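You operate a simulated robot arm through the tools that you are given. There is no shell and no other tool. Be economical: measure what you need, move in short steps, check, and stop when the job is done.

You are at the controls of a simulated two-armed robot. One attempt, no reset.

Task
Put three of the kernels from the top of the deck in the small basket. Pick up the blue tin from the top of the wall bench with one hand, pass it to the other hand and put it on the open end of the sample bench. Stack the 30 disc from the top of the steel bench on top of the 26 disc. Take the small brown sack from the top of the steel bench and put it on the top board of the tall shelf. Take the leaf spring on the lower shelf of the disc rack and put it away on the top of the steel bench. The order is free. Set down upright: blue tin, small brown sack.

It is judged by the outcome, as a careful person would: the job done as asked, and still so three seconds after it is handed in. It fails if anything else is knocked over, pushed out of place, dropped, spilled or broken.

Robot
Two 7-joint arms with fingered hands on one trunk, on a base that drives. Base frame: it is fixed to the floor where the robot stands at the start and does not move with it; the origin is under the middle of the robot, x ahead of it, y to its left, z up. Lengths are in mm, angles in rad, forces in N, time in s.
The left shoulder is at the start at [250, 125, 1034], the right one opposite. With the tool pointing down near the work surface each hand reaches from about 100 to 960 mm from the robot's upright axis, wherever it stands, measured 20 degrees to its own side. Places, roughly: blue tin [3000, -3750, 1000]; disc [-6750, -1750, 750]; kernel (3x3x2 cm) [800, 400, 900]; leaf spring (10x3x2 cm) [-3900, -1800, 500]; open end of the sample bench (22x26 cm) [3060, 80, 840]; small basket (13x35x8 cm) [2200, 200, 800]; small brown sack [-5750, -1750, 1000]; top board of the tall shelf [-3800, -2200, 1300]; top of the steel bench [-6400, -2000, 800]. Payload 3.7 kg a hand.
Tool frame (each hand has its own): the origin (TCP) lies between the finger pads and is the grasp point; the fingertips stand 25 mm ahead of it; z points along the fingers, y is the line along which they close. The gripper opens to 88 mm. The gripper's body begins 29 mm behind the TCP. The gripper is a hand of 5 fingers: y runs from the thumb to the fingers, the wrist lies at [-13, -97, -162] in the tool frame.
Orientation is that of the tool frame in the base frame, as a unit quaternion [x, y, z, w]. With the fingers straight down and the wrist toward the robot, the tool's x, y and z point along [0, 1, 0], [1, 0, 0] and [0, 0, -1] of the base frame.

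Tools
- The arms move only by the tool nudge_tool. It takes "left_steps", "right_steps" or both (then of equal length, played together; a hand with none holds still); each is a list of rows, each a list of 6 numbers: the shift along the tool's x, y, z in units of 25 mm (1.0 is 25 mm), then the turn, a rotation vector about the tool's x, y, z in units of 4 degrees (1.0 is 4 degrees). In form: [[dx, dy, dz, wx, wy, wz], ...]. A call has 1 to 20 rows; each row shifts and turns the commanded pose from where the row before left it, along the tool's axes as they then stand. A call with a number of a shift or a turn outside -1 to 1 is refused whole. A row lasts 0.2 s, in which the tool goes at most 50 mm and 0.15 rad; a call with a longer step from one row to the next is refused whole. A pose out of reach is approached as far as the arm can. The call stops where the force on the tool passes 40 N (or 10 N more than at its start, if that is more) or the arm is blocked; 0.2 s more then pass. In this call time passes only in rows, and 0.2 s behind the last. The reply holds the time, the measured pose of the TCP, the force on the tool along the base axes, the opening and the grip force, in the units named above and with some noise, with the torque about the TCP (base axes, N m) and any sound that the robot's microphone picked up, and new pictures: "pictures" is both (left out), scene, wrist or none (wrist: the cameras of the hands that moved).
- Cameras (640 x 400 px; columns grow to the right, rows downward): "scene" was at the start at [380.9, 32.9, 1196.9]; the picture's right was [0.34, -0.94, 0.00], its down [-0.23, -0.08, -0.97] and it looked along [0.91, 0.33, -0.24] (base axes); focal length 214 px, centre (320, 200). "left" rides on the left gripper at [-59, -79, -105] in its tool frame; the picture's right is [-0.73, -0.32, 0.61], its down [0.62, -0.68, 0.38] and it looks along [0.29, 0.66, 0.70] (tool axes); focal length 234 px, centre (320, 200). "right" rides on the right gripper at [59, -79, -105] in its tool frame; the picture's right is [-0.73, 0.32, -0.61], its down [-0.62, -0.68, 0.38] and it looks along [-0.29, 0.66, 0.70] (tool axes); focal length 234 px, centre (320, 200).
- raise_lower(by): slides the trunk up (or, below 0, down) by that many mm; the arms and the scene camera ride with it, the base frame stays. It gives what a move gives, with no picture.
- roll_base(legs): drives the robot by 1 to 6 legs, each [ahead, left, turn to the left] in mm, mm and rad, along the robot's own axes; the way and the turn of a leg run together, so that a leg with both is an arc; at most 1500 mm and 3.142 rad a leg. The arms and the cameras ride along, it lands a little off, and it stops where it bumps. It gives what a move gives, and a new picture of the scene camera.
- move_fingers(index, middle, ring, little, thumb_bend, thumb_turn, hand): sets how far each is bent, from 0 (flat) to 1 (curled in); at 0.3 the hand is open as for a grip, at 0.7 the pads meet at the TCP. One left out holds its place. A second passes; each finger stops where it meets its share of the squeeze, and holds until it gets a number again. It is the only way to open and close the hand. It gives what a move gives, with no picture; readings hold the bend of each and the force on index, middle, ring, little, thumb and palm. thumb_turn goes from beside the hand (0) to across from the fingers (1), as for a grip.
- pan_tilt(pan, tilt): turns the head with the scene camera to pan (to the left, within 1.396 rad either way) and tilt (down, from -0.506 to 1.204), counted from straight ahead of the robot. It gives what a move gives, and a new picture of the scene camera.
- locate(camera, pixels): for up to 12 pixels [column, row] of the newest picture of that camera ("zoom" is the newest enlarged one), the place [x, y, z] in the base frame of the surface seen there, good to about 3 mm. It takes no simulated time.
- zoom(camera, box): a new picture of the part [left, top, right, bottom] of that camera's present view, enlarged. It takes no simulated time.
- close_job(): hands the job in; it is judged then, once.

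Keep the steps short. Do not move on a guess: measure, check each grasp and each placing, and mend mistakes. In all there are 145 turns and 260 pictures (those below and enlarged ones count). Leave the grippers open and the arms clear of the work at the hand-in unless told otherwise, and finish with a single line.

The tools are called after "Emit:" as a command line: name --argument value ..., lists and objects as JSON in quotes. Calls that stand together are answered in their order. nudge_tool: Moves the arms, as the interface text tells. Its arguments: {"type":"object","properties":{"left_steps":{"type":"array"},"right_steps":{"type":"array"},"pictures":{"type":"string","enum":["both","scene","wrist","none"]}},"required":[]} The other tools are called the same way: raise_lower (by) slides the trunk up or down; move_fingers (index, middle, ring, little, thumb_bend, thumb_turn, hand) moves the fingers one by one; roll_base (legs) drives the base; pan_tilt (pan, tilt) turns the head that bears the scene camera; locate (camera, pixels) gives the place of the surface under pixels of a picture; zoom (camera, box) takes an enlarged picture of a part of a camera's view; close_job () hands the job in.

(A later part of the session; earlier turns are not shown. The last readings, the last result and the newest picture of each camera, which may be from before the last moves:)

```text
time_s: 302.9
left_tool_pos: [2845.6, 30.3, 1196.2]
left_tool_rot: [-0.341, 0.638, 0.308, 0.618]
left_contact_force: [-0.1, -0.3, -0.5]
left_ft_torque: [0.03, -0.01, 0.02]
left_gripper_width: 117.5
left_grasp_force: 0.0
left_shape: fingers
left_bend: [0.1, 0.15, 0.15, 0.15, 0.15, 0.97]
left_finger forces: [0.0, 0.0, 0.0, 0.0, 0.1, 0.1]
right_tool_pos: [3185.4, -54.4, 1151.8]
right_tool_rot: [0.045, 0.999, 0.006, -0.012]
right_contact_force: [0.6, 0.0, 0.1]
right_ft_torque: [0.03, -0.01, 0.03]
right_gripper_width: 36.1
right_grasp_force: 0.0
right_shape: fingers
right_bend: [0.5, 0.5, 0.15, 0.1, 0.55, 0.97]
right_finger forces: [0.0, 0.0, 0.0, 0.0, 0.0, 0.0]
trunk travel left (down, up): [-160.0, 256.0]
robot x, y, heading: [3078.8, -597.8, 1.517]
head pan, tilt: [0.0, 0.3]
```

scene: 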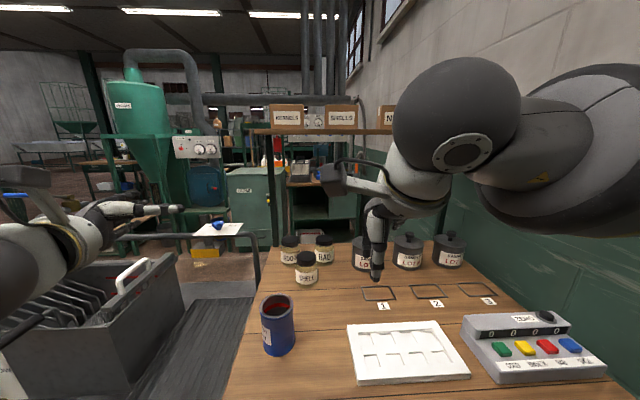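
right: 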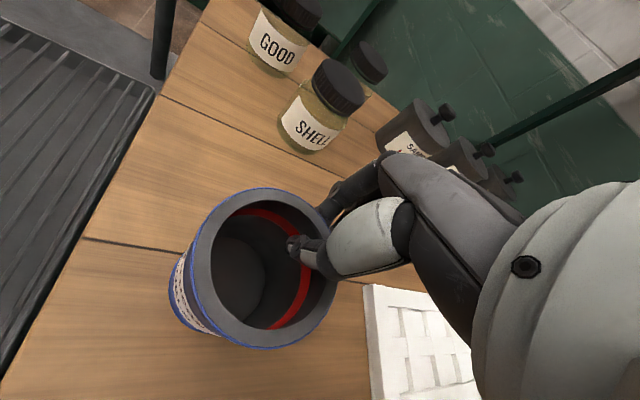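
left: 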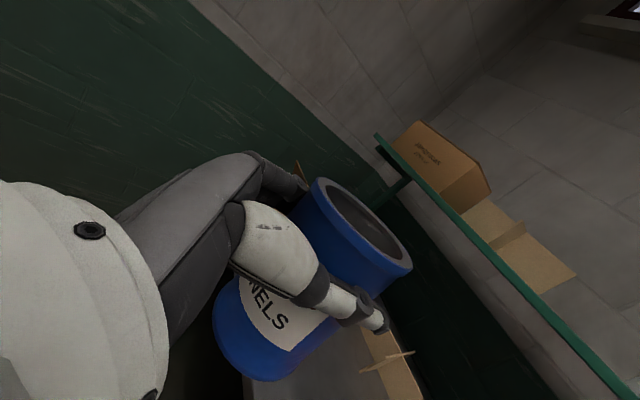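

The tin stands upright on the open end. Now to the west side: backing off, turning west and driving along the corridor; restoring the left hand to fingers-down on the way.

Emit:
roll_base --legs '[[-400, 0, 0.05], [0, 0, 1.575], [1500, 0, 0], [1500, 0, 0], [300, 0, 0]]'

Emit:
nudge_tool --left_steps '[[0, 0, 0, 0.565, 1, 0.565], [0, 0, 0, 0.565, 1, 0.565], [0, 0, 0, 0.565, 1, 0.565], [0, 0, 0, 0.565, 1, 0.565], [0, 0, 0, 0.565, 1, 0.565], [0, 0, 0, 0.565, 1, 0.565], [0, 0, 0, 0.565, 1, 0.565], [0, 0, 0, 0.565, 1, 0.565], [0, 0, 0, 0.565, 1, 0.565], [0, 0, 0, 0.565, 1, 0.565], [0, 0, 0, 0.565, 1, 0.565], [0, 0, 0, 0.565, 1, 0.565], [0, 0, 0, 0.565, 1, 0.565], [0, 0, 0, 0.565, 1, 0.565], [0, 0, 0, 0.565, 1, 0.565], [0, 0, 0, 0.565, 1, 0.565], [0, 0, 0, 0.565, 1, 0.565], [0, 0, 0, 0.565, 1, 0.565], [0, 0, 0, 0.565, 1, 0.565], [0, 0, 0, 0.565, 1, 0.565]]' --pictures "scene"

```text
time_s: 324.6
left_tool_pos: [-793.5, -1220.5, 1195.9]
left_tool_rot: [0.696, -0.198, -0.659, -0.207]
left_contact_force: [-0.2, 0.3, 0.2]
left_ft_torque: [0.03, 0.03, 0.03]
left_gripper_width: 117.6
left_grasp_force: 0.1
left_shape: fingers
left_bend: [0.1, 0.15, 0.15, 0.15, 0.15, 0.97]
left_finger forces: [0.0, 0.1, 0.0, 0.0, 0.1, 0.0]
right_tool_pos: [-719.6, -879.1, 1151.0]
right_tool_rot: [-0.689, 0.725, -0.005, -0.013]
right_contact_force: [-0.4, 0.3, 0.3]
right_ft_torque: [0.02, -0.02, -0.02]
right_gripper_width: 35.8
right_grasp_force: 0.1
right_shape: fingers
right_bend: [0.5, 0.5, 0.15, 0.1, 0.55, 0.97]
right_finger forces: [0.1, 0.0, 0.0, 0.1, 0.0, 0.0]
trunk travel left (down, up): [-160.0, 256.0]
robot x, y, heading: [-174.6, -959.3, 3.127]
head pan, tilt: [0.0, 0.3]
```

scene: 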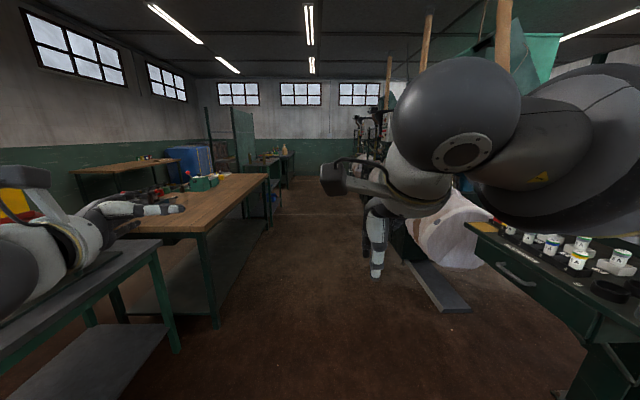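

```text
time_s: 328.9
left_tool_pos: [-792.2, -1220.4, 1196.2]
left_tool_rot: [-0.697, 0.716, -0.009, 0.022]
left_contact_force: [0.4, 0.6, 1.0]
left_ft_torque: [0.01, -0.01, 0.0]
left_gripper_width: 117.4
left_grasp_force: 0.0
left_shape: fingers
left_bend: [0.1, 0.15, 0.15, 0.15, 0.15, 0.97]
left_finger forces: [0.1, 0.0, 0.1, 0.1, 0.0, 0.1]
right_tool_pos: [-719.7, -877.7, 1151.9]
right_tool_rot: [-0.689, 0.725, -0.006, -0.013]
right_contact_force: [0.3, -1.3, 0.7]
right_ft_torque: [-0.02, -0.01, -0.02]
right_gripper_width: 35.8
right_grasp_force: 0.1
right_shape: fingers
right_bend: [0.5, 0.5, 0.15, 0.1, 0.55, 0.97]
right_finger forces: [0.0, 0.0, 0.0, 0.0, 0.1, 0.0]
trunk travel left (down, up): [-160.0, 256.0]
robot x, y, heading: [-172.9, -960.5, 3.121]
head pan, tilt: [0.0, 0.3]
```

scene: 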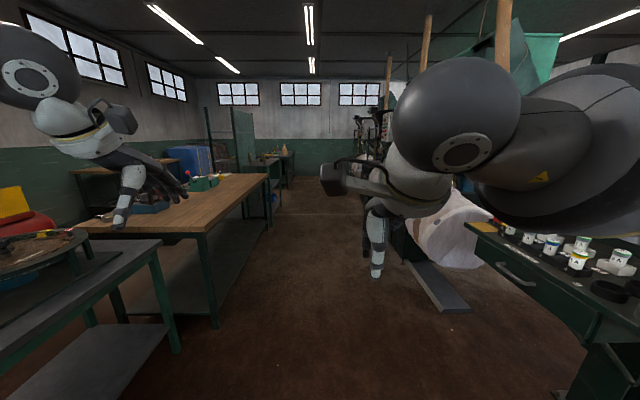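

Left hand is fingers-down again. Mapping the aisle ahead.

Emit:
locate --camera "scene" --pixels '[[218, 328], [180, 350], [268, 225], [460, 310], [400, 260], [560, 395], [252, 140], [310, 160], [280, 155], [470, 225], [205, 235], [330, 185]]'

Emit:
zoom --camera "scene" --box '[150, 80, 406, 240]'

```text
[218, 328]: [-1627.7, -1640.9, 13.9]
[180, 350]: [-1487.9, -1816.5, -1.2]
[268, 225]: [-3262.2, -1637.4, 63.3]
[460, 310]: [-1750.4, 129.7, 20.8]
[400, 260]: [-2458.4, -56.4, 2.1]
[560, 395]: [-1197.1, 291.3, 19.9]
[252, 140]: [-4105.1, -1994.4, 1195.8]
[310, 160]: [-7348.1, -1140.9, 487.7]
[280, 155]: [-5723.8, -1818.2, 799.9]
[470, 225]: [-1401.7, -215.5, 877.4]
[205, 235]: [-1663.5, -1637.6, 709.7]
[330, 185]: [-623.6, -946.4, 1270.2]
```

```text
2.50 times, centred on (278, 160) of scene
```

zoom: 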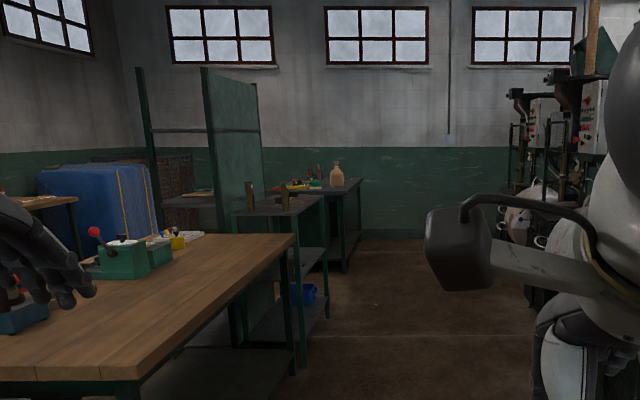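

The aisle is free between y≈-1640 and y≈-215. Driving to x≈-3850 and turning to face the racks (-y).

Emit:
roll_base --legs '[[1500, 0, 0.02], [1500, 0, 0], [700, 0, 0], [0, 0, 1.57]]'

Emit:
pan_tilt --pan -0.1 --tilt 0.5

```text
time_s: 350.3
left_tool_pos: [-3573.2, -1487.1, 1196.8]
left_tool_rot: [1.0, -0.018, -0.01, -0.022]
left_contact_force: [0.0, -0.2, -0.3]
left_ft_torque: [0.01, -0.02, 0.0]
left_gripper_width: 117.6
left_grasp_force: 0.1
left_shape: fingers
left_bend: [0.1, 0.15, 0.15, 0.15, 0.15, 0.97]
left_finger forces: [0.1, 0.1, 0.1, 0.0, 0.1, 0.1]
right_tool_pos: [-3912.7, -1410.2, 1151.9]
right_tool_rot: [0.999, -0.031, 0.012, 0.007]
right_contact_force: [0.2, 0.9, 0.1]
right_ft_torque: [0.01, -0.01, -0.01]
right_gripper_width: 35.8
right_grasp_force: 0.1
right_shape: fingers
right_bend: [0.5, 0.5, 0.15, 0.1, 0.55, 0.97]
right_finger forces: [0.0, 0.0, 0.0, 0.0, 0.0, 0.0]
trunk travel left (down, up): [-160.0, 256.0]
robot x, y, heading: [-3826.3, -866.2, -1.598]
head pan, tilt: [0.0, 0.3]
```

scene: 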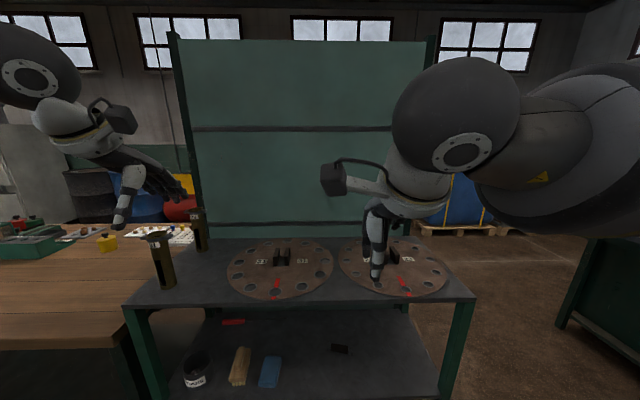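

```text
time_s: 351.0
left_tool_pos: [-3573.7, -1487.2, 1195.7]
left_tool_rot: [1.0, -0.018, -0.01, -0.022]
left_contact_force: [-0.8, -0.1, -0.1]
left_ft_torque: [-0.03, 0.01, -0.04]
left_gripper_width: 117.7
left_grasp_force: 0.0
left_shape: fingers
left_bend: [0.1, 0.15, 0.15, 0.15, 0.15, 0.97]
left_finger forces: [0.0, 0.0, 0.0, 0.1, 0.0, 0.0]
right_tool_pos: [-3911.8, -1410.2, 1151.5]
right_tool_rot: [0.999, -0.03, 0.012, 0.006]
right_contact_force: [-0.1, 0.2, -0.5]
right_ft_torque: [0.02, -0.03, 0.02]
right_gripper_width: 35.8
right_grasp_force: 0.1
right_shape: fingers
right_bend: [0.5, 0.5, 0.15, 0.1, 0.55, 0.97]
right_finger forces: [0.0, 0.0, 0.0, 0.0, 0.0, 0.0]
trunk travel left (down, up): [-160.0, 256.0]
robot x, y, heading: [-3825.2, -867.9, -1.595]
head pan, tilt: [-0.099, 0.499]
```

scene: 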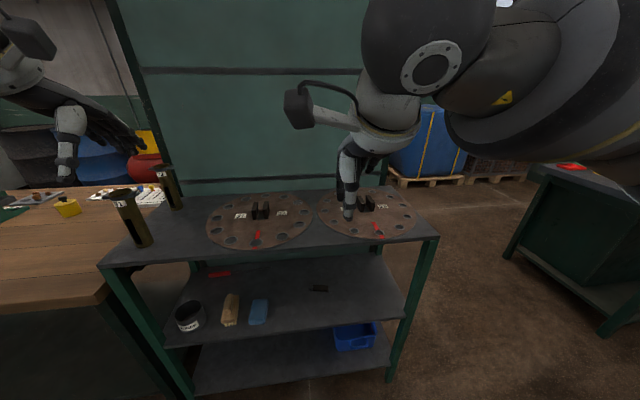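

I see the disc rack with two discs on top and small things on its lower shelf. Enlarging the lower shelf.

Emit:
zoom --camera "scene" --box '[150, 240, 406, 400]'

Emit:
locate --camera "scene" --pixels '[[318, 288], [219, 274], [258, 310], [230, 310], [300, 320], [405, 310], [430, 240], [110, 262], [250, 120], [250, 68], [350, 335], [270, 170]]'

```text
2.50 times, centred on (278, 320) of scene
```

zoom: 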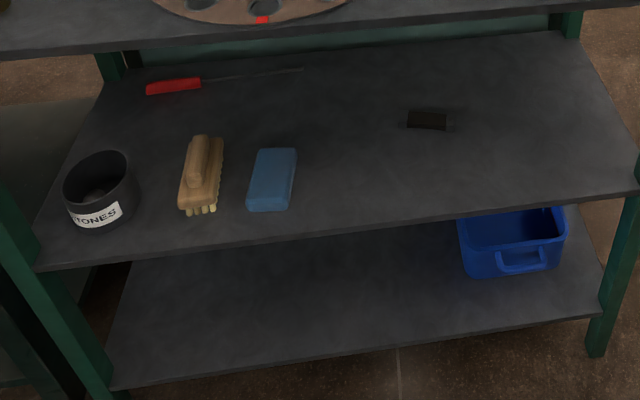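

```text
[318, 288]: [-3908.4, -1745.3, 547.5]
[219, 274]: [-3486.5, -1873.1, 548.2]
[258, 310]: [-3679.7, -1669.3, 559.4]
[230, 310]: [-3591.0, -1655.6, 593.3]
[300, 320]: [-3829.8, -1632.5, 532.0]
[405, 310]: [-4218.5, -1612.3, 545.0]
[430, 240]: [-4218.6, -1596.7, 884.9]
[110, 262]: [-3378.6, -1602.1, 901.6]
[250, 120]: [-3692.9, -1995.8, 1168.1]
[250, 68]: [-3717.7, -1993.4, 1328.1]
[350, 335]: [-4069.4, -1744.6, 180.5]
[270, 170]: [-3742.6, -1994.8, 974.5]
```

The leaf spring is the dark bar at (-3908,-1745,~545) on the lower shelf (z≈532), 145 mm in from the front. Plan: trunk down, right hand half-closed, lowered in front of the rack, tilted 15°, then drive it in. The left hand goes up out of the way.

Emit:
move_fingers --hand "right" --index 0.42 --middle 0.42 --ring 0.42 --little 0.42 --thumb_bend 0.42

Emit:
raise_lower --by -150

Emit:
nudge_tool --right_steps '[[0, 0.6, 1, 0, 0, 0], [0, 0.6, 1, 0, 0, 0], [0, 0.6, 1, 0, 0, 0], [0, 0.6, 1, 0, 0, 0], [0, 0.6, 1, 0, 0, 0], [0, 0, 1, 0, 0, 0], [0, 0, 1, 0, 0, 0], [0, 0, 1, 0, 0, 0], [0, 0, 1, 0, 0, 0], [0, 0, 1, 0, 0, 0], [0, 0, 1, 0, 0, 0], [0, 0, 1, 0, 0, 0]]' --left_steps '[[0, -0.3, -1, 0, 0, 0], [0, -0.3, -1, 0, 0, 0], [0, -0.3, -1, 0, 0, 0], [0, -0.3, -1, 0, 0, 0], [0, -0.3, -1, 0, 0, 0], [0, -0.3, -1, 0, 0, 0], [0, -0.3, -1, 0, 0, 0], [0, -0.3, 0, 0, 0, 0], [0, 0, 0, 0, 0, 0], [0, 0, 0, 0, 0, 0], [0, 0, 0, 0, 0, 0], [0, 0, 0, 0, 0, 0]]' --pictures "scene"

```text
time_s: 352.0
left_tool_pos: [-3572.6, -1487.6, 1196.6]
left_tool_rot: [1.0, -0.018, -0.011, -0.022]
left_contact_force: [0.1, 0.6, -1.3]
left_ft_torque: [0.0, 0.03, 0.03]
left_gripper_width: 117.2
left_grasp_force: 0.0
left_shape: fingers
left_bend: [0.1, 0.15, 0.15, 0.15, 0.15, 0.97]
left_finger forces: [0.0, 0.1, 0.0, 0.0, 0.0, 0.0]
right_tool_pos: [-3912.0, -1410.1, 1151.0]
right_tool_rot: [0.999, -0.031, 0.014, 0.006]
right_contact_force: [0.2, -0.4, -0.4]
right_ft_torque: [0.03, 0.01, -0.01]
right_gripper_width: 58.7
right_grasp_force: 0.0
right_shape: fingers
right_bend: [0.42, 0.42, 0.42, 0.42, 0.42, 0.97]
right_finger forces: [0.0, 0.0, 0.0, 0.1, 0.0, 0.0]
trunk travel left (down, up): [-160.0, 256.0]
robot x, y, heading: [-3819.8, -869.4, -1.598]
head pan, tilt: [-0.099, 0.499]
```

```text
time_s: 353.8
left_tool_pos: [-3572.8, -1485.8, 1048.0]
left_tool_rot: [1.0, -0.018, -0.01, -0.022]
left_contact_force: [-0.4, 1.7, 0.0]
left_ft_torque: [-0.03, 0.02, -0.01]
left_gripper_width: 117.3
left_grasp_force: 0.1
left_shape: fingers
left_bend: [0.1, 0.15, 0.15, 0.15, 0.15, 0.97]
left_finger forces: [0.1, 0.0, 0.0, 0.0, 0.0, 0.0]
right_tool_pos: [-3915.8, -1414.8, 1001.4]
right_tool_rot: [0.999, -0.043, 0.019, -0.003]
right_contact_force: [0.8, 0.5, 0.1]
right_ft_torque: [-0.01, 0.03, 0.01]
right_gripper_width: 58.9
right_grasp_force: 0.0
right_shape: fingers
right_bend: [0.42, 0.42, 0.42, 0.42, 0.42, 0.97]
right_finger forces: [0.0, 0.0, 0.1, 0.0, 0.0, 0.0]
trunk travel left (down, up): [-10.0, 406.0]
robot x, y, heading: [-3821.4, -864.5, -1.594]
head pan, tilt: [-0.099, 0.499]
```

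```text
time_s: 356.4
left_tool_pos: [-3566.3, -1436.3, 1224.8]
left_tool_rot: [1.0, -0.017, -0.01, -0.022]
left_contact_force: [-0.3, -0.6, 0.1]
left_ft_torque: [0.03, 0.01, 0.01]
left_gripper_width: 117.7
left_grasp_force: 0.0
left_shape: fingers
left_bend: [0.1, 0.15, 0.15, 0.15, 0.15, 0.97]
left_finger forces: [0.0, 0.0, 0.1, 0.0, 0.0, 0.0]
right_tool_pos: [-3911.1, -1487.7, 701.0]
right_tool_rot: [0.999, -0.029, 0.012, 0.006]
right_contact_force: [-0.7, -0.2, -0.1]
right_ft_torque: [0.0, 0.01, 0.02]
right_gripper_width: 58.9
right_grasp_force: 0.1
right_shape: fingers
right_bend: [0.42, 0.42, 0.42, 0.42, 0.42, 0.97]
right_finger forces: [0.1, 0.1, 0.1, 0.1, 0.0, 0.0]
trunk travel left (down, up): [-10.0, 406.0]
robot x, y, heading: [-3823.6, -870.4, -1.6]
head pan, tilt: [-0.099, 0.499]
```

scene: 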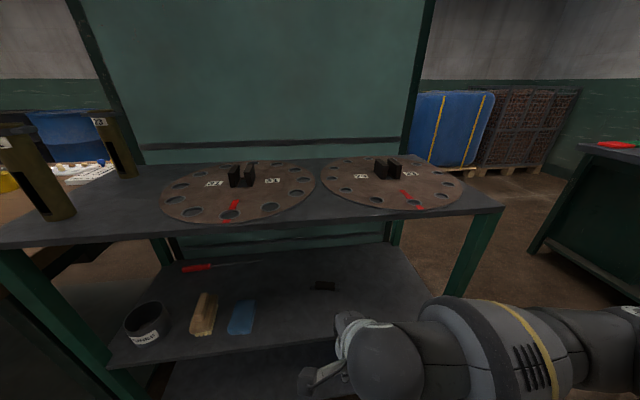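

Checking where the forearm and elbow lie relative to the rack's right leg.

Emit:
locate --camera "scene" --pixels '[[380, 350], [440, 310], [500, 340], [560, 350], [620, 350], [323, 286], [465, 270], [447, 305]]'

```text
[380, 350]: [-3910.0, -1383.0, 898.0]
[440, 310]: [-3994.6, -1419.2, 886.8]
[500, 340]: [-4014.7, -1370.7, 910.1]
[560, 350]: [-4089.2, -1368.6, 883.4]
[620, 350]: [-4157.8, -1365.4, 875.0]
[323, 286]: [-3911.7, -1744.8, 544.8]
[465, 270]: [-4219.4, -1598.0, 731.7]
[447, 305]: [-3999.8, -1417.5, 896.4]
```

The forearm would foul the rack's right leg this way. Standing further back with a longer reach will keep the elbow outside: backing off, then extending the arm, lowering and tilting it.

Emit:
roll_base --legs '[[-265, 66, 0.03]]'

Emit:
nudge_tool --right_steps '[[-0.25, 0.97, 0.4, -0.375, 0, 0], [-0.25, 0.97, 0.4, -0.375, 0, 0], [-0.25, 0.97, 0.42, -0.375, 0, 0], [-0.25, 0.96, 0.45, -0.375, 0, 0], [-0.25, 0.95, 0.48, -0.375, 0, 0], [-0.25, 0.93, 0.5, -0.375, 0, 0], [-0.25, 0.88, 0.55, -0.375, 0, 0], [-0.25, 0.85, 0.6, -0.375, 0, 0], [-0.25, 0.8, 0.65, -0.375, 0, 0], [-0.25, 0.8, 0.7, -0.375, 0, 0]]' --pictures "scene"

```text
time_s: 358.3
left_tool_pos: [-3477.6, -1169.2, 1225.5]
left_tool_rot: [1.0, 0.0, -0.01, -0.021]
left_contact_force: [0.1, 0.2, 0.2]
left_ft_torque: [-0.02, -0.02, -0.02]
left_gripper_width: 117.6
left_grasp_force: 0.0
left_shape: fingers
left_bend: [0.1, 0.15, 0.15, 0.15, 0.15, 0.97]
left_finger forces: [0.0, 0.0, 0.0, 0.1, 0.0, 0.1]
right_tool_pos: [-3821.1, -1232.2, 701.9]
right_tool_rot: [1.0, -0.013, 0.013, 0.005]
right_contact_force: [0.7, -0.3, -0.1]
right_ft_torque: [-0.02, 0.01, 0.03]
right_gripper_width: 58.9
right_grasp_force: 0.1
right_shape: fingers
right_bend: [0.42, 0.42, 0.42, 0.42, 0.42, 0.97]
right_finger forces: [0.0, 0.0, 0.1, 0.0, 0.0, 0.0]
trunk travel left (down, up): [-10.0, 406.0]
robot x, y, heading: [-3755.9, -609.6, -1.565]
head pan, tilt: [-0.099, 0.499]
```

scene: 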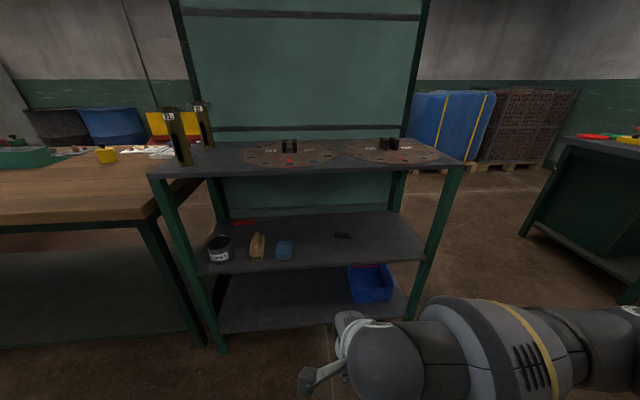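

```text
time_s: 360.5
left_tool_pos: [-3480.3, -1168.7, 1224.6]
left_tool_rot: [1.0, 0.0, -0.009, -0.022]
left_contact_force: [-0.9, 0.1, -0.6]
left_ft_torque: [0.03, 0.0, -0.01]
left_gripper_width: 117.7
left_grasp_force: 0.0
left_shape: fingers
left_bend: [0.1, 0.15, 0.15, 0.15, 0.15, 0.97]
left_finger forces: [0.0, 0.0, 0.0, 0.1, 0.0, 0.1]
right_tool_pos: [-3885.1, -1457.6, 608.3]
right_tool_rot: [0.992, -0.015, 0.011, 0.126]
right_contact_force: [-0.5, -0.4, 0.0]
right_ft_torque: [0.0, -0.01, -0.01]
right_gripper_width: 58.9
right_grasp_force: 0.1
right_shape: fingers
right_bend: [0.42, 0.42, 0.42, 0.42, 0.42, 0.97]
right_finger forces: [0.1, 0.0, 0.1, 0.1, 0.0, 0.0]
right hand out of reach, approached as far as the arm can: row 10
trunk travel left (down, up): [-10.0, 406.0]
robot x, y, heading: [-3753.2, -610.2, -1.561]
head pan, tilt: [-0.099, 0.499]
```

scene: 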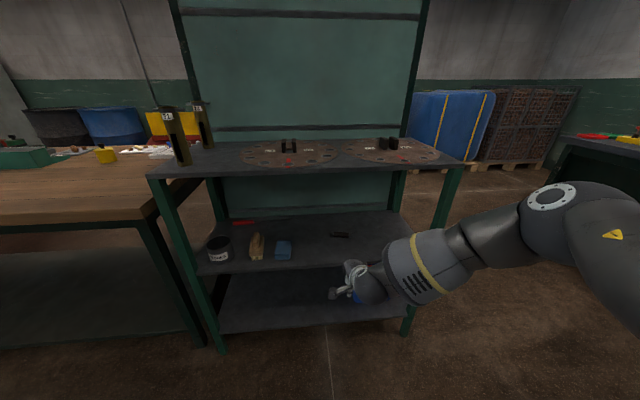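

Arm extended with the elbow well outside the rack. Lowering a little, then driving in most of the way.

Emit:
nudge_tool --right_steps '[[0, -0.62, 0.42, 0, 0, 0], [0, -0.62, 0.42, 0, 0, 0]]' --pictures "none"

Emit:
roll_base --legs '[[200, -23, 0]]'

Emit:
zoom --camera "right" --box '[0, 0, 640, 400]'

```text
time_s: 361.1
left_tool_pos: [-3478.4, -1169.0, 1224.6]
left_tool_rot: [1.0, 0.0, -0.01, -0.022]
left_contact_force: [-0.1, 0.1, 0.3]
left_ft_torque: [-0.02, -0.05, 0.02]
left_gripper_width: 117.7
left_grasp_force: 0.1
left_shape: fingers
left_bend: [0.1, 0.15, 0.15, 0.15, 0.15, 0.97]
left_finger forces: [0.0, 0.0, 0.0, 0.0, 0.0, 0.0]
right_tool_pos: [-3873.8, -1457.8, 614.3]
right_tool_rot: [0.991, -0.015, 0.011, 0.134]
right_contact_force: [-0.2, -0.2, -0.4]
right_ft_torque: [-0.01, -0.04, 0.01]
right_gripper_width: 58.8
right_grasp_force: 0.0
right_shape: fingers
right_bend: [0.42, 0.42, 0.42, 0.42, 0.42, 0.97]
right_finger forces: [0.0, 0.0, 0.0, 0.0, 0.1, 0.1]
right hand out of reach, approached as far as the arm can: row 1, 2
trunk travel left (down, up): [-10.0, 406.0]
robot x, y, heading: [-3757.0, -609.2, -1.564]
head pan, tilt: [-0.099, 0.499]
```

```text
time_s: 362.7
left_tool_pos: [-3500.7, -1364.7, 1224.5]
left_tool_rot: [1.0, -0.001, -0.01, -0.022]
left_contact_force: [-0.5, 0.3, 0.1]
left_ft_torque: [0.01, -0.01, 0.02]
left_gripper_width: 117.3
left_grasp_force: 0.1
left_shape: fingers
left_bend: [0.1, 0.15, 0.15, 0.15, 0.15, 0.97]
left_finger forces: [0.0, 0.0, 0.1, 0.0, 0.1, 0.0]
right_tool_pos: [-3895.7, -1653.2, 612.3]
right_tool_rot: [0.991, -0.016, 0.01, 0.134]
right_contact_force: [-0.2, 0.6, 0.5]
right_ft_torque: [0.0, 0.04, -0.02]
right_gripper_width: 59.0
right_grasp_force: 0.0
right_shape: fingers
right_bend: [0.42, 0.42, 0.42, 0.42, 0.42, 0.97]
right_finger forces: [0.0, 0.0, 0.0, 0.0, 0.0, 0.0]
trunk travel left (down, up): [-10.0, 406.0]
robot x, y, heading: [-3779.9, -804.2, -1.559]
head pan, tilt: [-0.099, 0.499]
```

scene: 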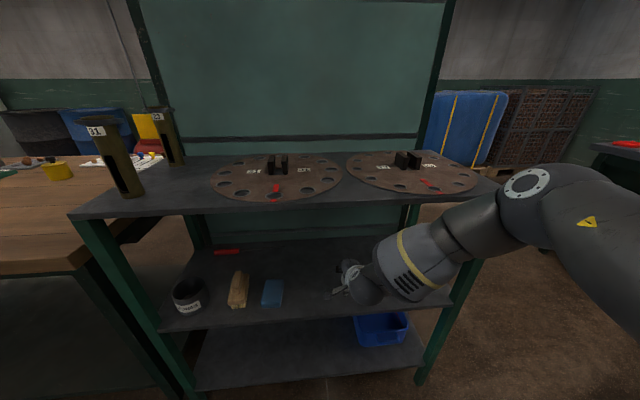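

```text
1.00 times, centred on (320, 200) of right (not enlarged: the box is as wide or as high as the picture)
```

zoom: 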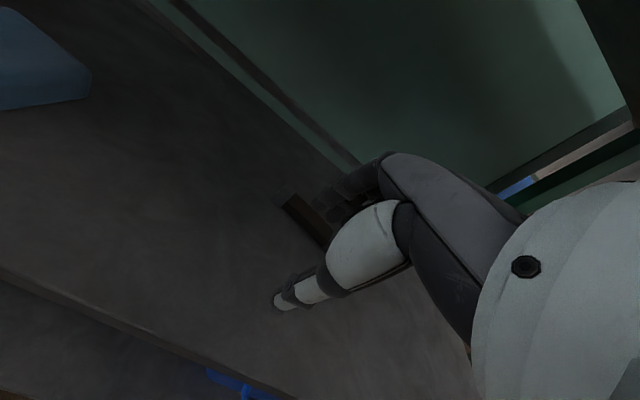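

Emit:
locate --camera "scene" --pixels '[[525, 185], [500, 225], [470, 245], [425, 265], [370, 290], [460, 300], [485, 200]]'

Emit:
locate --camera "zoom" --pixels '[[300, 215], [315, 235], [292, 200], [250, 300]]'

```text
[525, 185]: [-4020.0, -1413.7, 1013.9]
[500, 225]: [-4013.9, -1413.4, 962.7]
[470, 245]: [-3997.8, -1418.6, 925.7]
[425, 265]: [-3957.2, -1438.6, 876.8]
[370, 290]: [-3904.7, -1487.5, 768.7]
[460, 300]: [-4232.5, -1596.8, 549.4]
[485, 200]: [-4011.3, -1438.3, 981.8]
```

```text
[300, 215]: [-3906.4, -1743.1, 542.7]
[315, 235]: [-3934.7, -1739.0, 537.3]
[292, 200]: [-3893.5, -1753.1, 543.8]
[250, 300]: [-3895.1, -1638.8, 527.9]
```

The hand stops at z≈612 here. Trying a position further to the robot's right side (better reach), lower and slightly nearer.

Emit:
nudge_tool --right_steps '[[-1, -0.41, 0.375, 0, 0, 0], [-1, -0.41, 0.375, 0, 0, 0], [-1, -0.41, 0.375, 0, 0, 0], [-1, -0.41, 0.375, 0, 0, 0]]' --pictures "scene"

```text
time_s: 363.7
left_tool_pos: [-3500.2, -1364.5, 1225.3]
left_tool_rot: [1.0, 0.0, -0.011, -0.021]
left_contact_force: [-1.5, 1.1, 0.4]
left_ft_torque: [0.01, -0.01, 0.03]
left_gripper_width: 117.8
left_grasp_force: 0.0
left_shape: fingers
left_bend: [0.1, 0.15, 0.15, 0.15, 0.15, 0.97]
left_finger forces: [0.0, 0.1, 0.1, 0.0, 0.1, 0.0]
right_tool_pos: [-3895.6, -1652.1, 613.1]
right_tool_rot: [0.991, -0.016, 0.01, 0.134]
right_contact_force: [0.3, 0.0, 0.6]
right_ft_torque: [-0.03, -0.01, 0.0]
right_gripper_width: 58.8
right_grasp_force: 0.0
right_shape: fingers
right_bend: [0.42, 0.42, 0.42, 0.42, 0.42, 0.97]
right_finger forces: [0.0, 0.1, 0.0, 0.0, 0.1, 0.1]
right hand out of reach, approached as far as the arm can: row 1, 2, 3, 4
trunk travel left (down, up): [-10.0, 406.0]
robot x, y, heading: [-3778.3, -803.3, -1.564]
head pan, tilt: [-0.099, 0.499]
```

scene: 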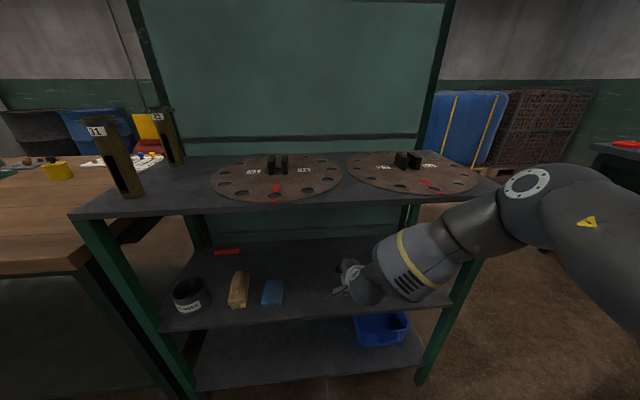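

The solver is stuck at a joint limit. Backing out of the rack, drawing the arm in by ~110 mm and lowering from there.

Emit:
roll_base --legs '[[-230, 0, 0]]'

Emit:
nudge_tool --right_steps '[[0, -0.7, -0.8, 0, 0, 0], [0, -0.7, -0.8, 0, 0, 0], [0, -0.78, -0.4, 0, 0, 0], [0, -0.78, -0.4, 0, 0, 0], [0, -0.78, -0.3, 0, 0, 0], [0, -0.5, 0.8, 0, 0, 0], [0, -0.2, 0.9, 0, 0, 0], [0, -0.2, 0.9, 0, 0, 0], [0, -0.2, 0.9, 0, 0, 0]]' --pictures "scene"

```text
time_s: 365.4
left_tool_pos: [-3498.7, -1130.5, 1225.8]
left_tool_rot: [1.0, 0.002, -0.01, -0.021]
left_contact_force: [0.0, 1.4, 0.2]
left_ft_torque: [0.0, 0.03, -0.02]
left_gripper_width: 117.5
left_grasp_force: 0.0
left_shape: fingers
left_bend: [0.1, 0.15, 0.15, 0.15, 0.15, 0.97]
left_finger forces: [0.0, 0.1, 0.1, 0.0, 0.1, 0.0]
right_tool_pos: [-3895.1, -1420.7, 614.5]
right_tool_rot: [0.991, -0.012, 0.01, 0.134]
right_contact_force: [-0.9, 0.4, 1.1]
right_ft_torque: [0.0, 0.01, -0.01]
right_gripper_width: 59.0
right_grasp_force: 0.0
right_shape: fingers
right_bend: [0.42, 0.42, 0.42, 0.42, 0.42, 0.97]
right_finger forces: [0.0, 0.0, 0.0, 0.0, 0.0, 0.0]
trunk travel left (down, up): [-10.0, 406.0]
robot x, y, heading: [-3777.0, -572.3, -1.561]
head pan, tilt: [-0.099, 0.499]
```

scene: 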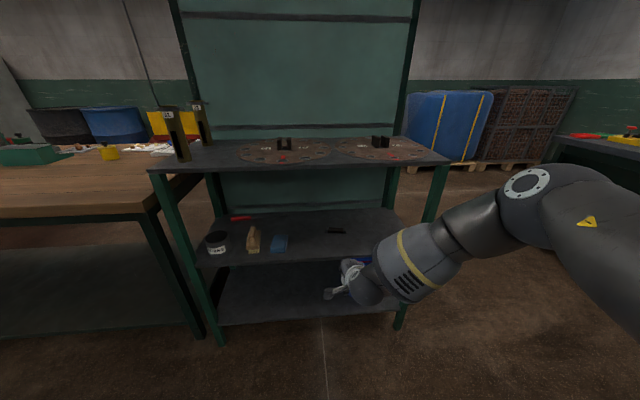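

```text
time_s: 367.4
left_tool_pos: [-3499.7, -1131.3, 1224.5]
left_tool_rot: [1.0, 0.002, -0.01, -0.022]
left_contact_force: [-0.5, -0.4, 0.5]
left_ft_torque: [-0.01, 0.0, -0.01]
left_gripper_width: 117.6
left_grasp_force: 0.1
left_shape: fingers
left_bend: [0.1, 0.15, 0.15, 0.15, 0.15, 0.97]
left_finger forces: [0.1, 0.0, 0.0, 0.1, 0.0, 0.1]
right_tool_pos: [-3888.7, -1327.0, 655.8]
right_tool_rot: [0.991, -0.017, 0.006, 0.13]
right_contact_force: [0.0, -0.2, 0.6]
right_ft_torque: [-0.02, 0.0, 0.03]
right_gripper_width: 59.0
right_grasp_force: 0.1
right_shape: fingers
right_bend: [0.42, 0.42, 0.42, 0.42, 0.42, 0.97]
right_finger forces: [0.0, 0.0, 0.0, 0.1, 0.0, 0.0]
right hand out of reach, approached as far as the arm can: row 4, 5, 6, 7, 8, 9
trunk travel left (down, up): [-10.0, 406.0]
robot x, y, heading: [-3780.6, -574.9, -1.558]
head pan, tilt: [-0.099, 0.499]
```

scene: 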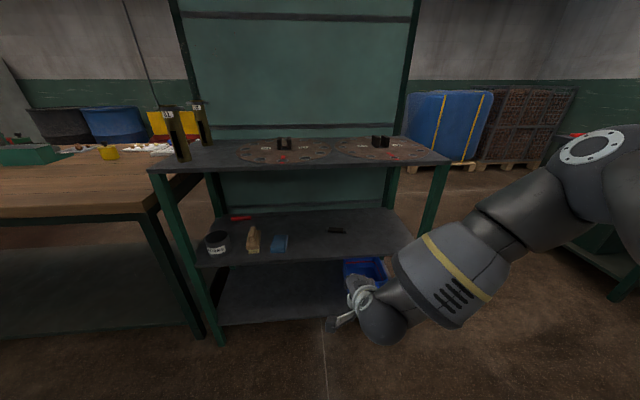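

The right arm's elbow-up branch is limited. The left arm suits better: its forearm has free space on the rack's left side. Raising the right hand and lowering the left in front of the robot.

Emit:
move_fingers --hand "left" --index 0.42 --middle 0.42 --ring 0.42 --little 0.42 --thumb_bend 0.42

Emit:
nudge_tool --right_steps '[[-0.5, -0.3, -1, 0.37, 0, 0], [-0.5, -0.3, -1, 0.37, 0, 0], [-0.5, -0.3, -1, 0.37, 0, 0], [-0.5, -0.3, -1, 0.37, 0, 0], [-0.5, -0.3, -1, 0.37, 0, 0], [-0.5, -0.3, -1, 0.37, 0, 0], [-0.5, -0.3, -1, 0.37, 0, 0], [-0.5, -0.3, -1, 0.37, 0, 0], [0, 0, -1, 0.37, 0, 0], [0, 0, -1, 0.4, 0, 0], [0, 0, -1, 0, 0, 0], [0, 0, -1, 0, 0, 0], [0, 0, -1, 0, 0, 0], [0, 0, -1, 0, 0, 0], [0, 0, -1, 0, 0, 0], [0, 0, -1, 0, 0, 0], [0, 0, -1, 0, 0, 0], [0, 0, -1, 0, 0, 0], [0, 0, -1, 0, 0, 0], [0, 0, -1, 0, 0, 0]]' --pictures "none"

Emit:
nudge_tool --left_steps '[[-0.95, 0.3, 1, 0, 0, 0], [-0.95, 0.3, 1, 0, 0, 0], [-0.95, 0.3, 1, 0, 0, 0], [-0.95, 0.3, 1, 0, 0, 0], [-0.95, 0.3, 1, 0, 0, 0], [-0.95, 0.3, 1, 0, 0, 0], [-0.95, 0.3, 1, 0, 0, 0], [-0.95, 0.3, 1, 0, 0, 0], [0, 0, 1, 0, 0, 0], [0, 0, 1, 0, 0, 0], [0, 0, 1, 0, 0, 0], [0, 0, 1, 0, 0, 0], [0, 0, 1, 0, 0, 0], [0, 0, 1, 0, 0, 0], [0, 0, 1, 0, 0, 0], [0, 0, 1, 0, 0, 0], [0, 0, 1, 0, 0, 0], [0, 0, 1, 0, 0, 0], [0, 0, 1, 0, 0, 0], [0, 0, 1, 0, 0, 0]]' --pictures "none"

Emit:
nudge_tool --left_steps '[[0, 0, 1, -0.75, 0, 0], [0, 0, 1, -0.75, 0, 0], [0, 0, 1, -0.75, 0, 0], [0, 0, 1, -0.75, 0, 0], [0, 0, 1, -0.75, 0, 0], [0, 0, 0.6, 0, 0, 0]]' --pictures "scene"

```text
time_s: 368.4
left_tool_pos: [-3498.9, -1130.9, 1224.2]
left_tool_rot: [1.0, 0.003, -0.011, -0.022]
left_contact_force: [-0.2, 0.1, -0.7]
left_ft_torque: [0.0, -0.01, -0.02]
left_gripper_width: 59.9
left_grasp_force: 0.1
left_shape: fingers
left_bend: [0.42, 0.42, 0.42, 0.42, 0.42, 0.97]
left_finger forces: [0.0, 0.1, 0.0, 0.1, 0.0, 0.1]
right_tool_pos: [-3887.5, -1327.1, 656.2]
right_tool_rot: [0.991, -0.017, 0.006, 0.129]
right_contact_force: [-1.0, -0.2, 0.3]
right_ft_torque: [0.05, 0.0, -0.02]
right_gripper_width: 58.8
right_grasp_force: 0.1
right_shape: fingers
right_bend: [0.42, 0.42, 0.42, 0.42, 0.42, 0.97]
right_finger forces: [0.0, 0.1, 0.1, 0.1, 0.1, 0.0]
trunk travel left (down, up): [-10.0, 406.0]
robot x, y, heading: [-3778.5, -574.1, -1.561]
head pan, tilt: [-0.099, 0.499]
```

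```text
time_s: 372.6
left_tool_pos: [-3501.0, -1131.6, 1224.3]
left_tool_rot: [1.0, 0.003, -0.011, -0.021]
left_contact_force: [0.5, 0.0, 0.0]
left_ft_torque: [0.0, 0.0, 0.02]
left_gripper_width: 59.9
left_grasp_force: 0.0
left_shape: fingers
left_bend: [0.42, 0.42, 0.42, 0.42, 0.42, 0.97]
left_finger forces: [0.0, 0.0, 0.1, 0.0, 0.1, 0.0]
right_tool_pos: [-3995.5, -1225.5, 1139.4]
right_tool_rot: [1.0, -0.012, 0.013, 0.006]
right_contact_force: [-1.1, 0.3, -0.5]
right_ft_torque: [0.04, 0.05, 0.03]
right_gripper_width: 58.9
right_grasp_force: 0.0
right_shape: fingers
right_bend: [0.42, 0.42, 0.42, 0.42, 0.42, 0.97]
right_finger forces: [0.1, 0.1, 0.0, 0.0, 0.0, 0.1]
trunk travel left (down, up): [-10.0, 406.0]
robot x, y, heading: [-3778.7, -576.3, -1.556]
head pan, tilt: [-0.099, 0.499]
```

```text
time_s: 376.8
left_tool_pos: [-3701.2, -1172.4, 726.2]
left_tool_rot: [1.0, 0.002, -0.01, -0.021]
left_contact_force: [-0.2, 0.8, -0.9]
left_ft_torque: [0.02, -0.02, 0.0]
left_gripper_width: 59.9
left_grasp_force: 0.0
left_shape: fingers
left_bend: [0.42, 0.42, 0.42, 0.42, 0.42, 0.97]
left_finger forces: [0.0, 0.1, 0.1, 0.0, 0.2, 0.0]
right_tool_pos: [-3995.7, -1227.2, 1136.5]
right_tool_rot: [1.0, -0.012, 0.011, 0.005]
right_contact_force: [0.2, 0.0, 0.5]
right_ft_torque: [0.01, 0.0, -0.02]
right_gripper_width: 58.9
right_grasp_force: 0.2
right_shape: fingers
right_bend: [0.42, 0.42, 0.42, 0.42, 0.42, 0.97]
right_finger forces: [0.0, 0.0, 0.0, 0.1, 0.0, 0.1]
trunk travel left (down, up): [-10.0, 406.0]
robot x, y, heading: [-3778.8, -578.8, -1.558]
head pan, tilt: [-0.099, 0.499]
```

```text
time_s: 378.2
left_tool_pos: [-3702.4, -1182.1, 589.3]
left_tool_rot: [0.994, 0.003, -0.01, 0.111]
left_contact_force: [0.4, 0.2, 0.2]
left_ft_torque: [-0.02, -0.03, -0.01]
left_gripper_width: 59.5
left_grasp_force: 0.1
left_shape: fingers
left_bend: [0.42, 0.42, 0.42, 0.42, 0.42, 0.97]
left_finger forces: [0.0, 0.1, 0.0, 0.0, 0.0, 0.1]
right_tool_pos: [-3995.0, -1227.6, 1137.1]
right_tool_rot: [1.0, -0.012, 0.012, 0.005]
right_contact_force: [-0.7, 0.8, -0.7]
right_ft_torque: [0.01, 0.0, -0.01]
right_gripper_width: 59.2
right_grasp_force: 0.0
right_shape: fingers
right_bend: [0.42, 0.42, 0.42, 0.42, 0.42, 0.97]
right_finger forces: [0.1, 0.0, 0.0, 0.0, 0.1, 0.0]
trunk travel left (down, up): [-10.0, 406.0]
robot x, y, heading: [-3782.9, -572.0, -1.561]
head pan, tilt: [-0.099, 0.499]
```

scene: 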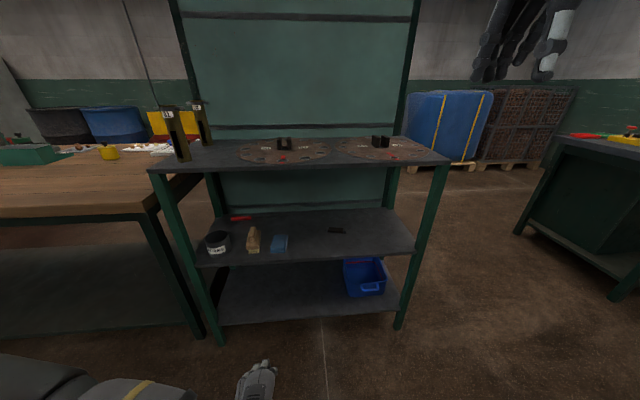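

The left hand reached z≈589 with a 13° tilt. Locating its forearm, and driving across and part-way in.

Emit:
locate --camera "scene" --pixels '[[110, 390], [40, 380], [160, 392], [258, 385], [334, 230]]'

Emit:
roll_base --legs '[[0, -206, 0], [330, 0, -0.005]]'

Emit:
zoom --camera "left" --box '[0, 0, 640, 400]'

```text
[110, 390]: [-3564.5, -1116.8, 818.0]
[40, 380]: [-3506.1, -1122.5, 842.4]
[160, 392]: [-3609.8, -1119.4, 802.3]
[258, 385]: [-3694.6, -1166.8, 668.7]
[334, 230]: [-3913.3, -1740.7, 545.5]
```

```text
time_s: 382.5
left_tool_pos: [-3913.2, -1525.4, 588.8]
left_tool_rot: [0.994, -0.002, -0.011, 0.109]
left_contact_force: [-0.4, 0.1, -0.6]
left_ft_torque: [0.02, 0.0, -0.01]
left_gripper_width: 59.9
left_grasp_force: 0.0
left_shape: fingers
left_bend: [0.42, 0.42, 0.42, 0.42, 0.42, 0.97]
left_finger forces: [0.1, 0.1, 0.0, 0.0, 0.0, 0.0]
right_tool_pos: [-4205.0, -1566.3, 1137.8]
right_tool_rot: [1.0, -0.016, 0.013, 0.004]
right_contact_force: [0.5, -0.7, -0.8]
right_ft_torque: [-0.01, 0.01, 0.05]
right_gripper_width: 58.7
right_grasp_force: 0.1
right_shape: fingers
right_bend: [0.42, 0.42, 0.42, 0.42, 0.42, 0.97]
right_finger forces: [0.0, 0.1, 0.1, 0.0, 0.1, 0.0]
trunk travel left (down, up): [-10.0, 406.0]
robot x, y, heading: [-3983.7, -911.9, -1.568]
head pan, tilt: [-0.099, 0.499]
```

scene: 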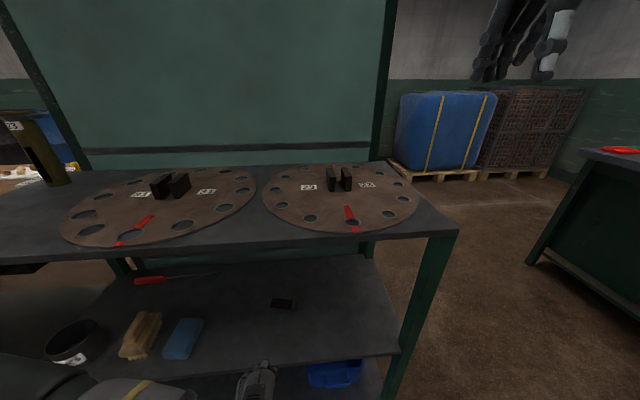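

```text
1.00 times, centred on (320, 200) of left (not enlarged: the box is as wide or as high as the picture)
```

zoom: 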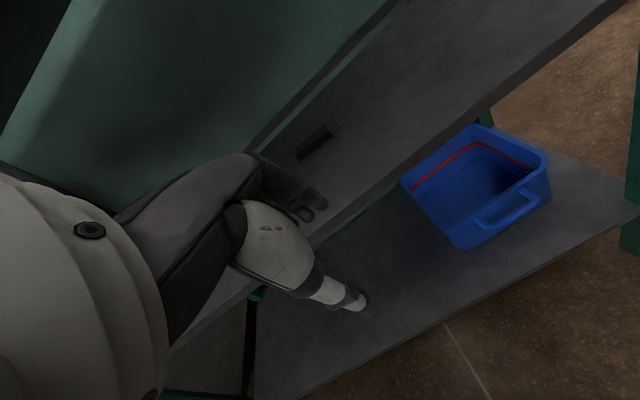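

The forearm would strike the underside of the rack top as it is. Standing 150 mm further back with the arm extended by the same amount should straighten it.

Emit:
roll_base --legs '[[-170, 0, 0]]'

Emit:
nudge_tool --left_steps '[[0, 0.97, 0.2, 0, 0, 0], [0, 0.97, 0.2, 0, 0, 0], [0, 0.97, 0.2, 0, 0, 0], [0, 0.97, 0.2, 0, 0, 0], [0, 0.97, 0.2, 0, 0, 0], [0, 0.97, 0.2, 0, 0, 0]]' --pictures "none"

Emit:
pan_tilt --pan 0.25 --tilt 0.75

```text
time_s: 383.9
left_tool_pos: [-3913.7, -1352.7, 588.5]
left_tool_rot: [0.994, -0.001, -0.01, 0.109]
left_contact_force: [0.6, -0.7, -0.2]
left_ft_torque: [-0.07, -0.02, 0.02]
left_gripper_width: 59.7
left_grasp_force: 0.0
left_shape: fingers
left_bend: [0.42, 0.42, 0.42, 0.42, 0.42, 0.97]
left_finger forces: [0.1, 0.1, 0.0, 0.0, 0.1, 0.1]
right_tool_pos: [-4205.9, -1394.3, 1137.8]
right_tool_rot: [1.0, -0.016, 0.012, 0.006]
right_contact_force: [-0.6, -0.1, 0.6]
right_ft_torque: [-0.01, -0.02, 0.02]
right_gripper_width: 58.9
right_grasp_force: 0.1
right_shape: fingers
right_bend: [0.42, 0.42, 0.42, 0.42, 0.42, 0.97]
right_finger forces: [0.0, 0.1, 0.0, 0.1, 0.0, 0.1]
trunk travel left (down, up): [-10.0, 406.0]
robot x, y, heading: [-3984.7, -746.8, -1.572]
head pan, tilt: [-0.099, 0.499]
```

scene: 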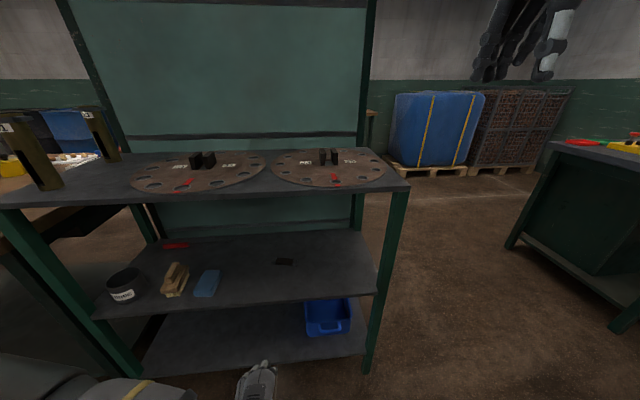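

```text
time_s: 385.3
left_tool_pos: [-3913.6, -1501.6, 587.5]
left_tool_rot: [0.994, -0.001, -0.012, 0.109]
left_contact_force: [-0.7, -0.4, 0.2]
left_ft_torque: [0.0, 0.02, -0.01]
left_gripper_width: 59.7
left_grasp_force: 0.0
left_shape: fingers
left_bend: [0.42, 0.42, 0.42, 0.42, 0.42, 0.97]
left_finger forces: [0.0, 0.1, 0.0, 0.0, 0.0, 0.0]
right_tool_pos: [-4205.2, -1396.2, 1136.5]
right_tool_rot: [1.0, -0.016, 0.012, 0.005]
right_contact_force: [-0.3, 0.8, -0.2]
right_ft_torque: [0.01, 0.0, 0.0]
right_gripper_width: 58.9
right_grasp_force: 0.0
right_shape: fingers
right_bend: [0.42, 0.42, 0.42, 0.42, 0.42, 0.97]
right_finger forces: [0.1, 0.0, 0.0, 0.0, 0.1, 0.0]
trunk travel left (down, up): [-10.0, 406.0]
robot x, y, heading: [-3985.5, -742.7, -1.569]
head pan, tilt: [-0.099, 0.499]
```

```text
time_s: 386.2
left_tool_pos: [-3913.9, -1501.6, 587.6]
left_tool_rot: [0.994, -0.001, -0.011, 0.108]
left_contact_force: [0.1, 0.3, 0.1]
left_ft_torque: [-0.02, -0.03, -0.02]
left_gripper_width: 59.8
left_grasp_force: 0.1
left_shape: fingers
left_bend: [0.42, 0.42, 0.42, 0.42, 0.42, 0.97]
left_finger forces: [0.1, 0.0, 0.0, 0.0, 0.0, 0.0]
right_tool_pos: [-4205.5, -1395.5, 1139.1]
right_tool_rot: [1.0, -0.016, 0.012, 0.004]
right_contact_force: [0.1, -0.2, 0.4]
right_ft_torque: [-0.03, -0.01, 0.02]
right_gripper_width: 58.8
right_grasp_force: 0.0
right_shape: fingers
right_bend: [0.42, 0.42, 0.42, 0.42, 0.42, 0.97]
right_finger forces: [0.0, 0.0, 0.0, 0.0, 0.0, 0.0]
trunk travel left (down, up): [-10.0, 406.0]
robot x, y, heading: [-3984.4, -745.8, -1.571]
head pan, tilt: [0.25, 0.75]
```

scene: 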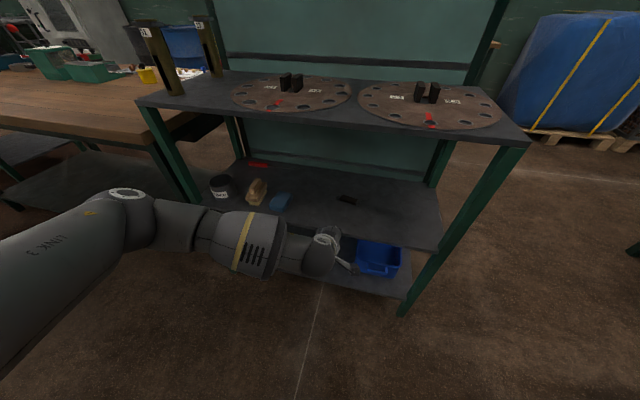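

Emit:
locate --camera "scene" --pixels '[[318, 262], [260, 215], [225, 212], [180, 200], [130, 192], [328, 235], [250, 270], [347, 199], [420, 245]]'

```text
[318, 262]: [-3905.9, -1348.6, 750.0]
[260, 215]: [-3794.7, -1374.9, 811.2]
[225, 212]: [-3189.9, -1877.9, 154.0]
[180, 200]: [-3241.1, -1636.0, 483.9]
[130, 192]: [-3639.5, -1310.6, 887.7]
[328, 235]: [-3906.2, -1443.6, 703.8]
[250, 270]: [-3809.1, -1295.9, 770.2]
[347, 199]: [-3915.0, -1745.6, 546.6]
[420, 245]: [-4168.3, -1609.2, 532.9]
```

Elbow would come within a few mm of the rack's front edge; extending 50 mm more, then driving in 120 mm and checking.

Emit:
nudge_tool --left_steps '[[0, 0.95, 0.2, 0, 0, 0], [0.1, 0.95, 0.2, 0, 0, 0], [0.1, 0.5, 0.1, 0, 0, 0]]' --pictures "none"

Emit:
roll_base --legs '[[110, 0, 0]]'

Emit:
zoom --camera "left" --box '[0, 0, 640, 400]'

```text
time_s: 387.0
left_tool_pos: [-3895.5, -1558.2, 595.9]
left_tool_rot: [0.994, -0.003, -0.011, 0.109]
left_contact_force: [0.4, 0.1, -0.1]
left_ft_torque: [0.02, -0.01, 0.02]
left_gripper_width: 59.6
left_grasp_force: 0.1
left_shape: fingers
left_bend: [0.42, 0.42, 0.42, 0.42, 0.42, 0.97]
left_finger forces: [0.0, 0.1, 0.0, 0.0, 0.0, 0.0]
left hand out of reach, approached as far as the arm can: row 1, 2, 3
right_tool_pos: [-4205.8, -1395.1, 1138.3]
right_tool_rot: [1.0, -0.016, 0.013, 0.005]
right_contact_force: [-0.4, -0.2, -0.4]
right_ft_torque: [0.01, -0.03, -0.04]
right_gripper_width: 58.9
right_grasp_force: 0.0
right_shape: fingers
right_bend: [0.42, 0.42, 0.42, 0.42, 0.42, 0.97]
right_finger forces: [0.0, 0.0, 0.0, 0.1, 0.1, 0.1]
trunk travel left (down, up): [-10.0, 406.0]
robot x, y, heading: [-3981.2, -744.5, -1.563]
head pan, tilt: [0.25, 0.75]
```

```text
time_s: 388.2
left_tool_pos: [-3894.5, -1667.0, 594.0]
left_tool_rot: [0.994, 0.0, -0.011, 0.108]
left_contact_force: [0.1, 0.3, -0.5]
left_ft_torque: [-0.02, 0.04, 0.01]
left_gripper_width: 59.5
left_grasp_force: 0.2
left_shape: fingers
left_bend: [0.42, 0.42, 0.42, 0.42, 0.42, 0.97]
left_finger forces: [0.0, 0.0, 0.0, 0.1, 0.1, 0.1]
right_tool_pos: [-4203.7, -1506.6, 1136.0]
right_tool_rot: [1.0, -0.015, 0.011, 0.004]
right_contact_force: [0.3, 0.3, 0.8]
right_ft_torque: [-0.01, 0.01, -0.01]
right_gripper_width: 59.2
right_grasp_force: 0.0
right_shape: fingers
right_bend: [0.42, 0.42, 0.42, 0.42, 0.42, 0.97]
right_finger forces: [0.1, 0.1, 0.1, 0.0, 0.0, 0.0]
trunk travel left (down, up): [-10.0, 406.0]
robot x, y, heading: [-3982.9, -856.3, -1.566]
head pan, tilt: [0.25, 0.75]
```

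scene: 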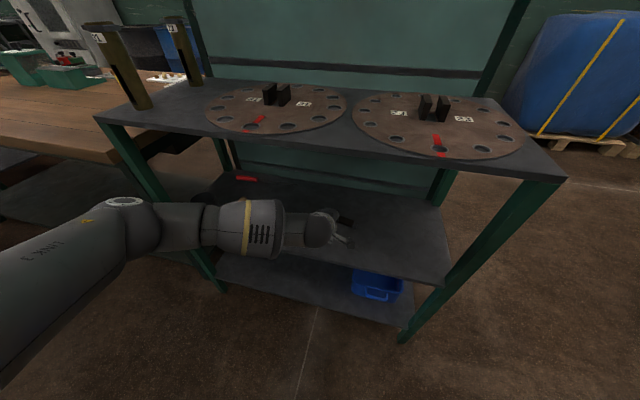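

```text
1.00 times, centred on (320, 200) of left (not enlarged: the box is as wide or as high as the picture)
```

zoom: 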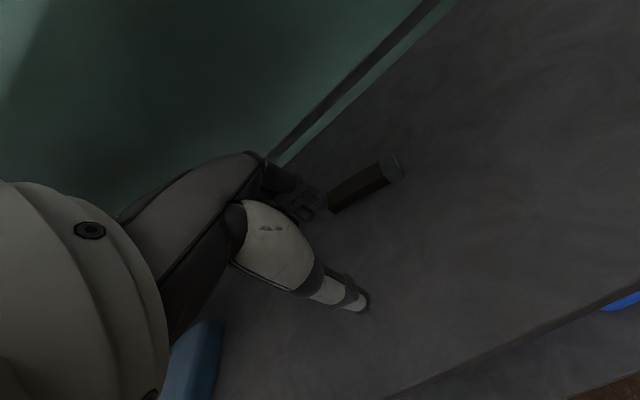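

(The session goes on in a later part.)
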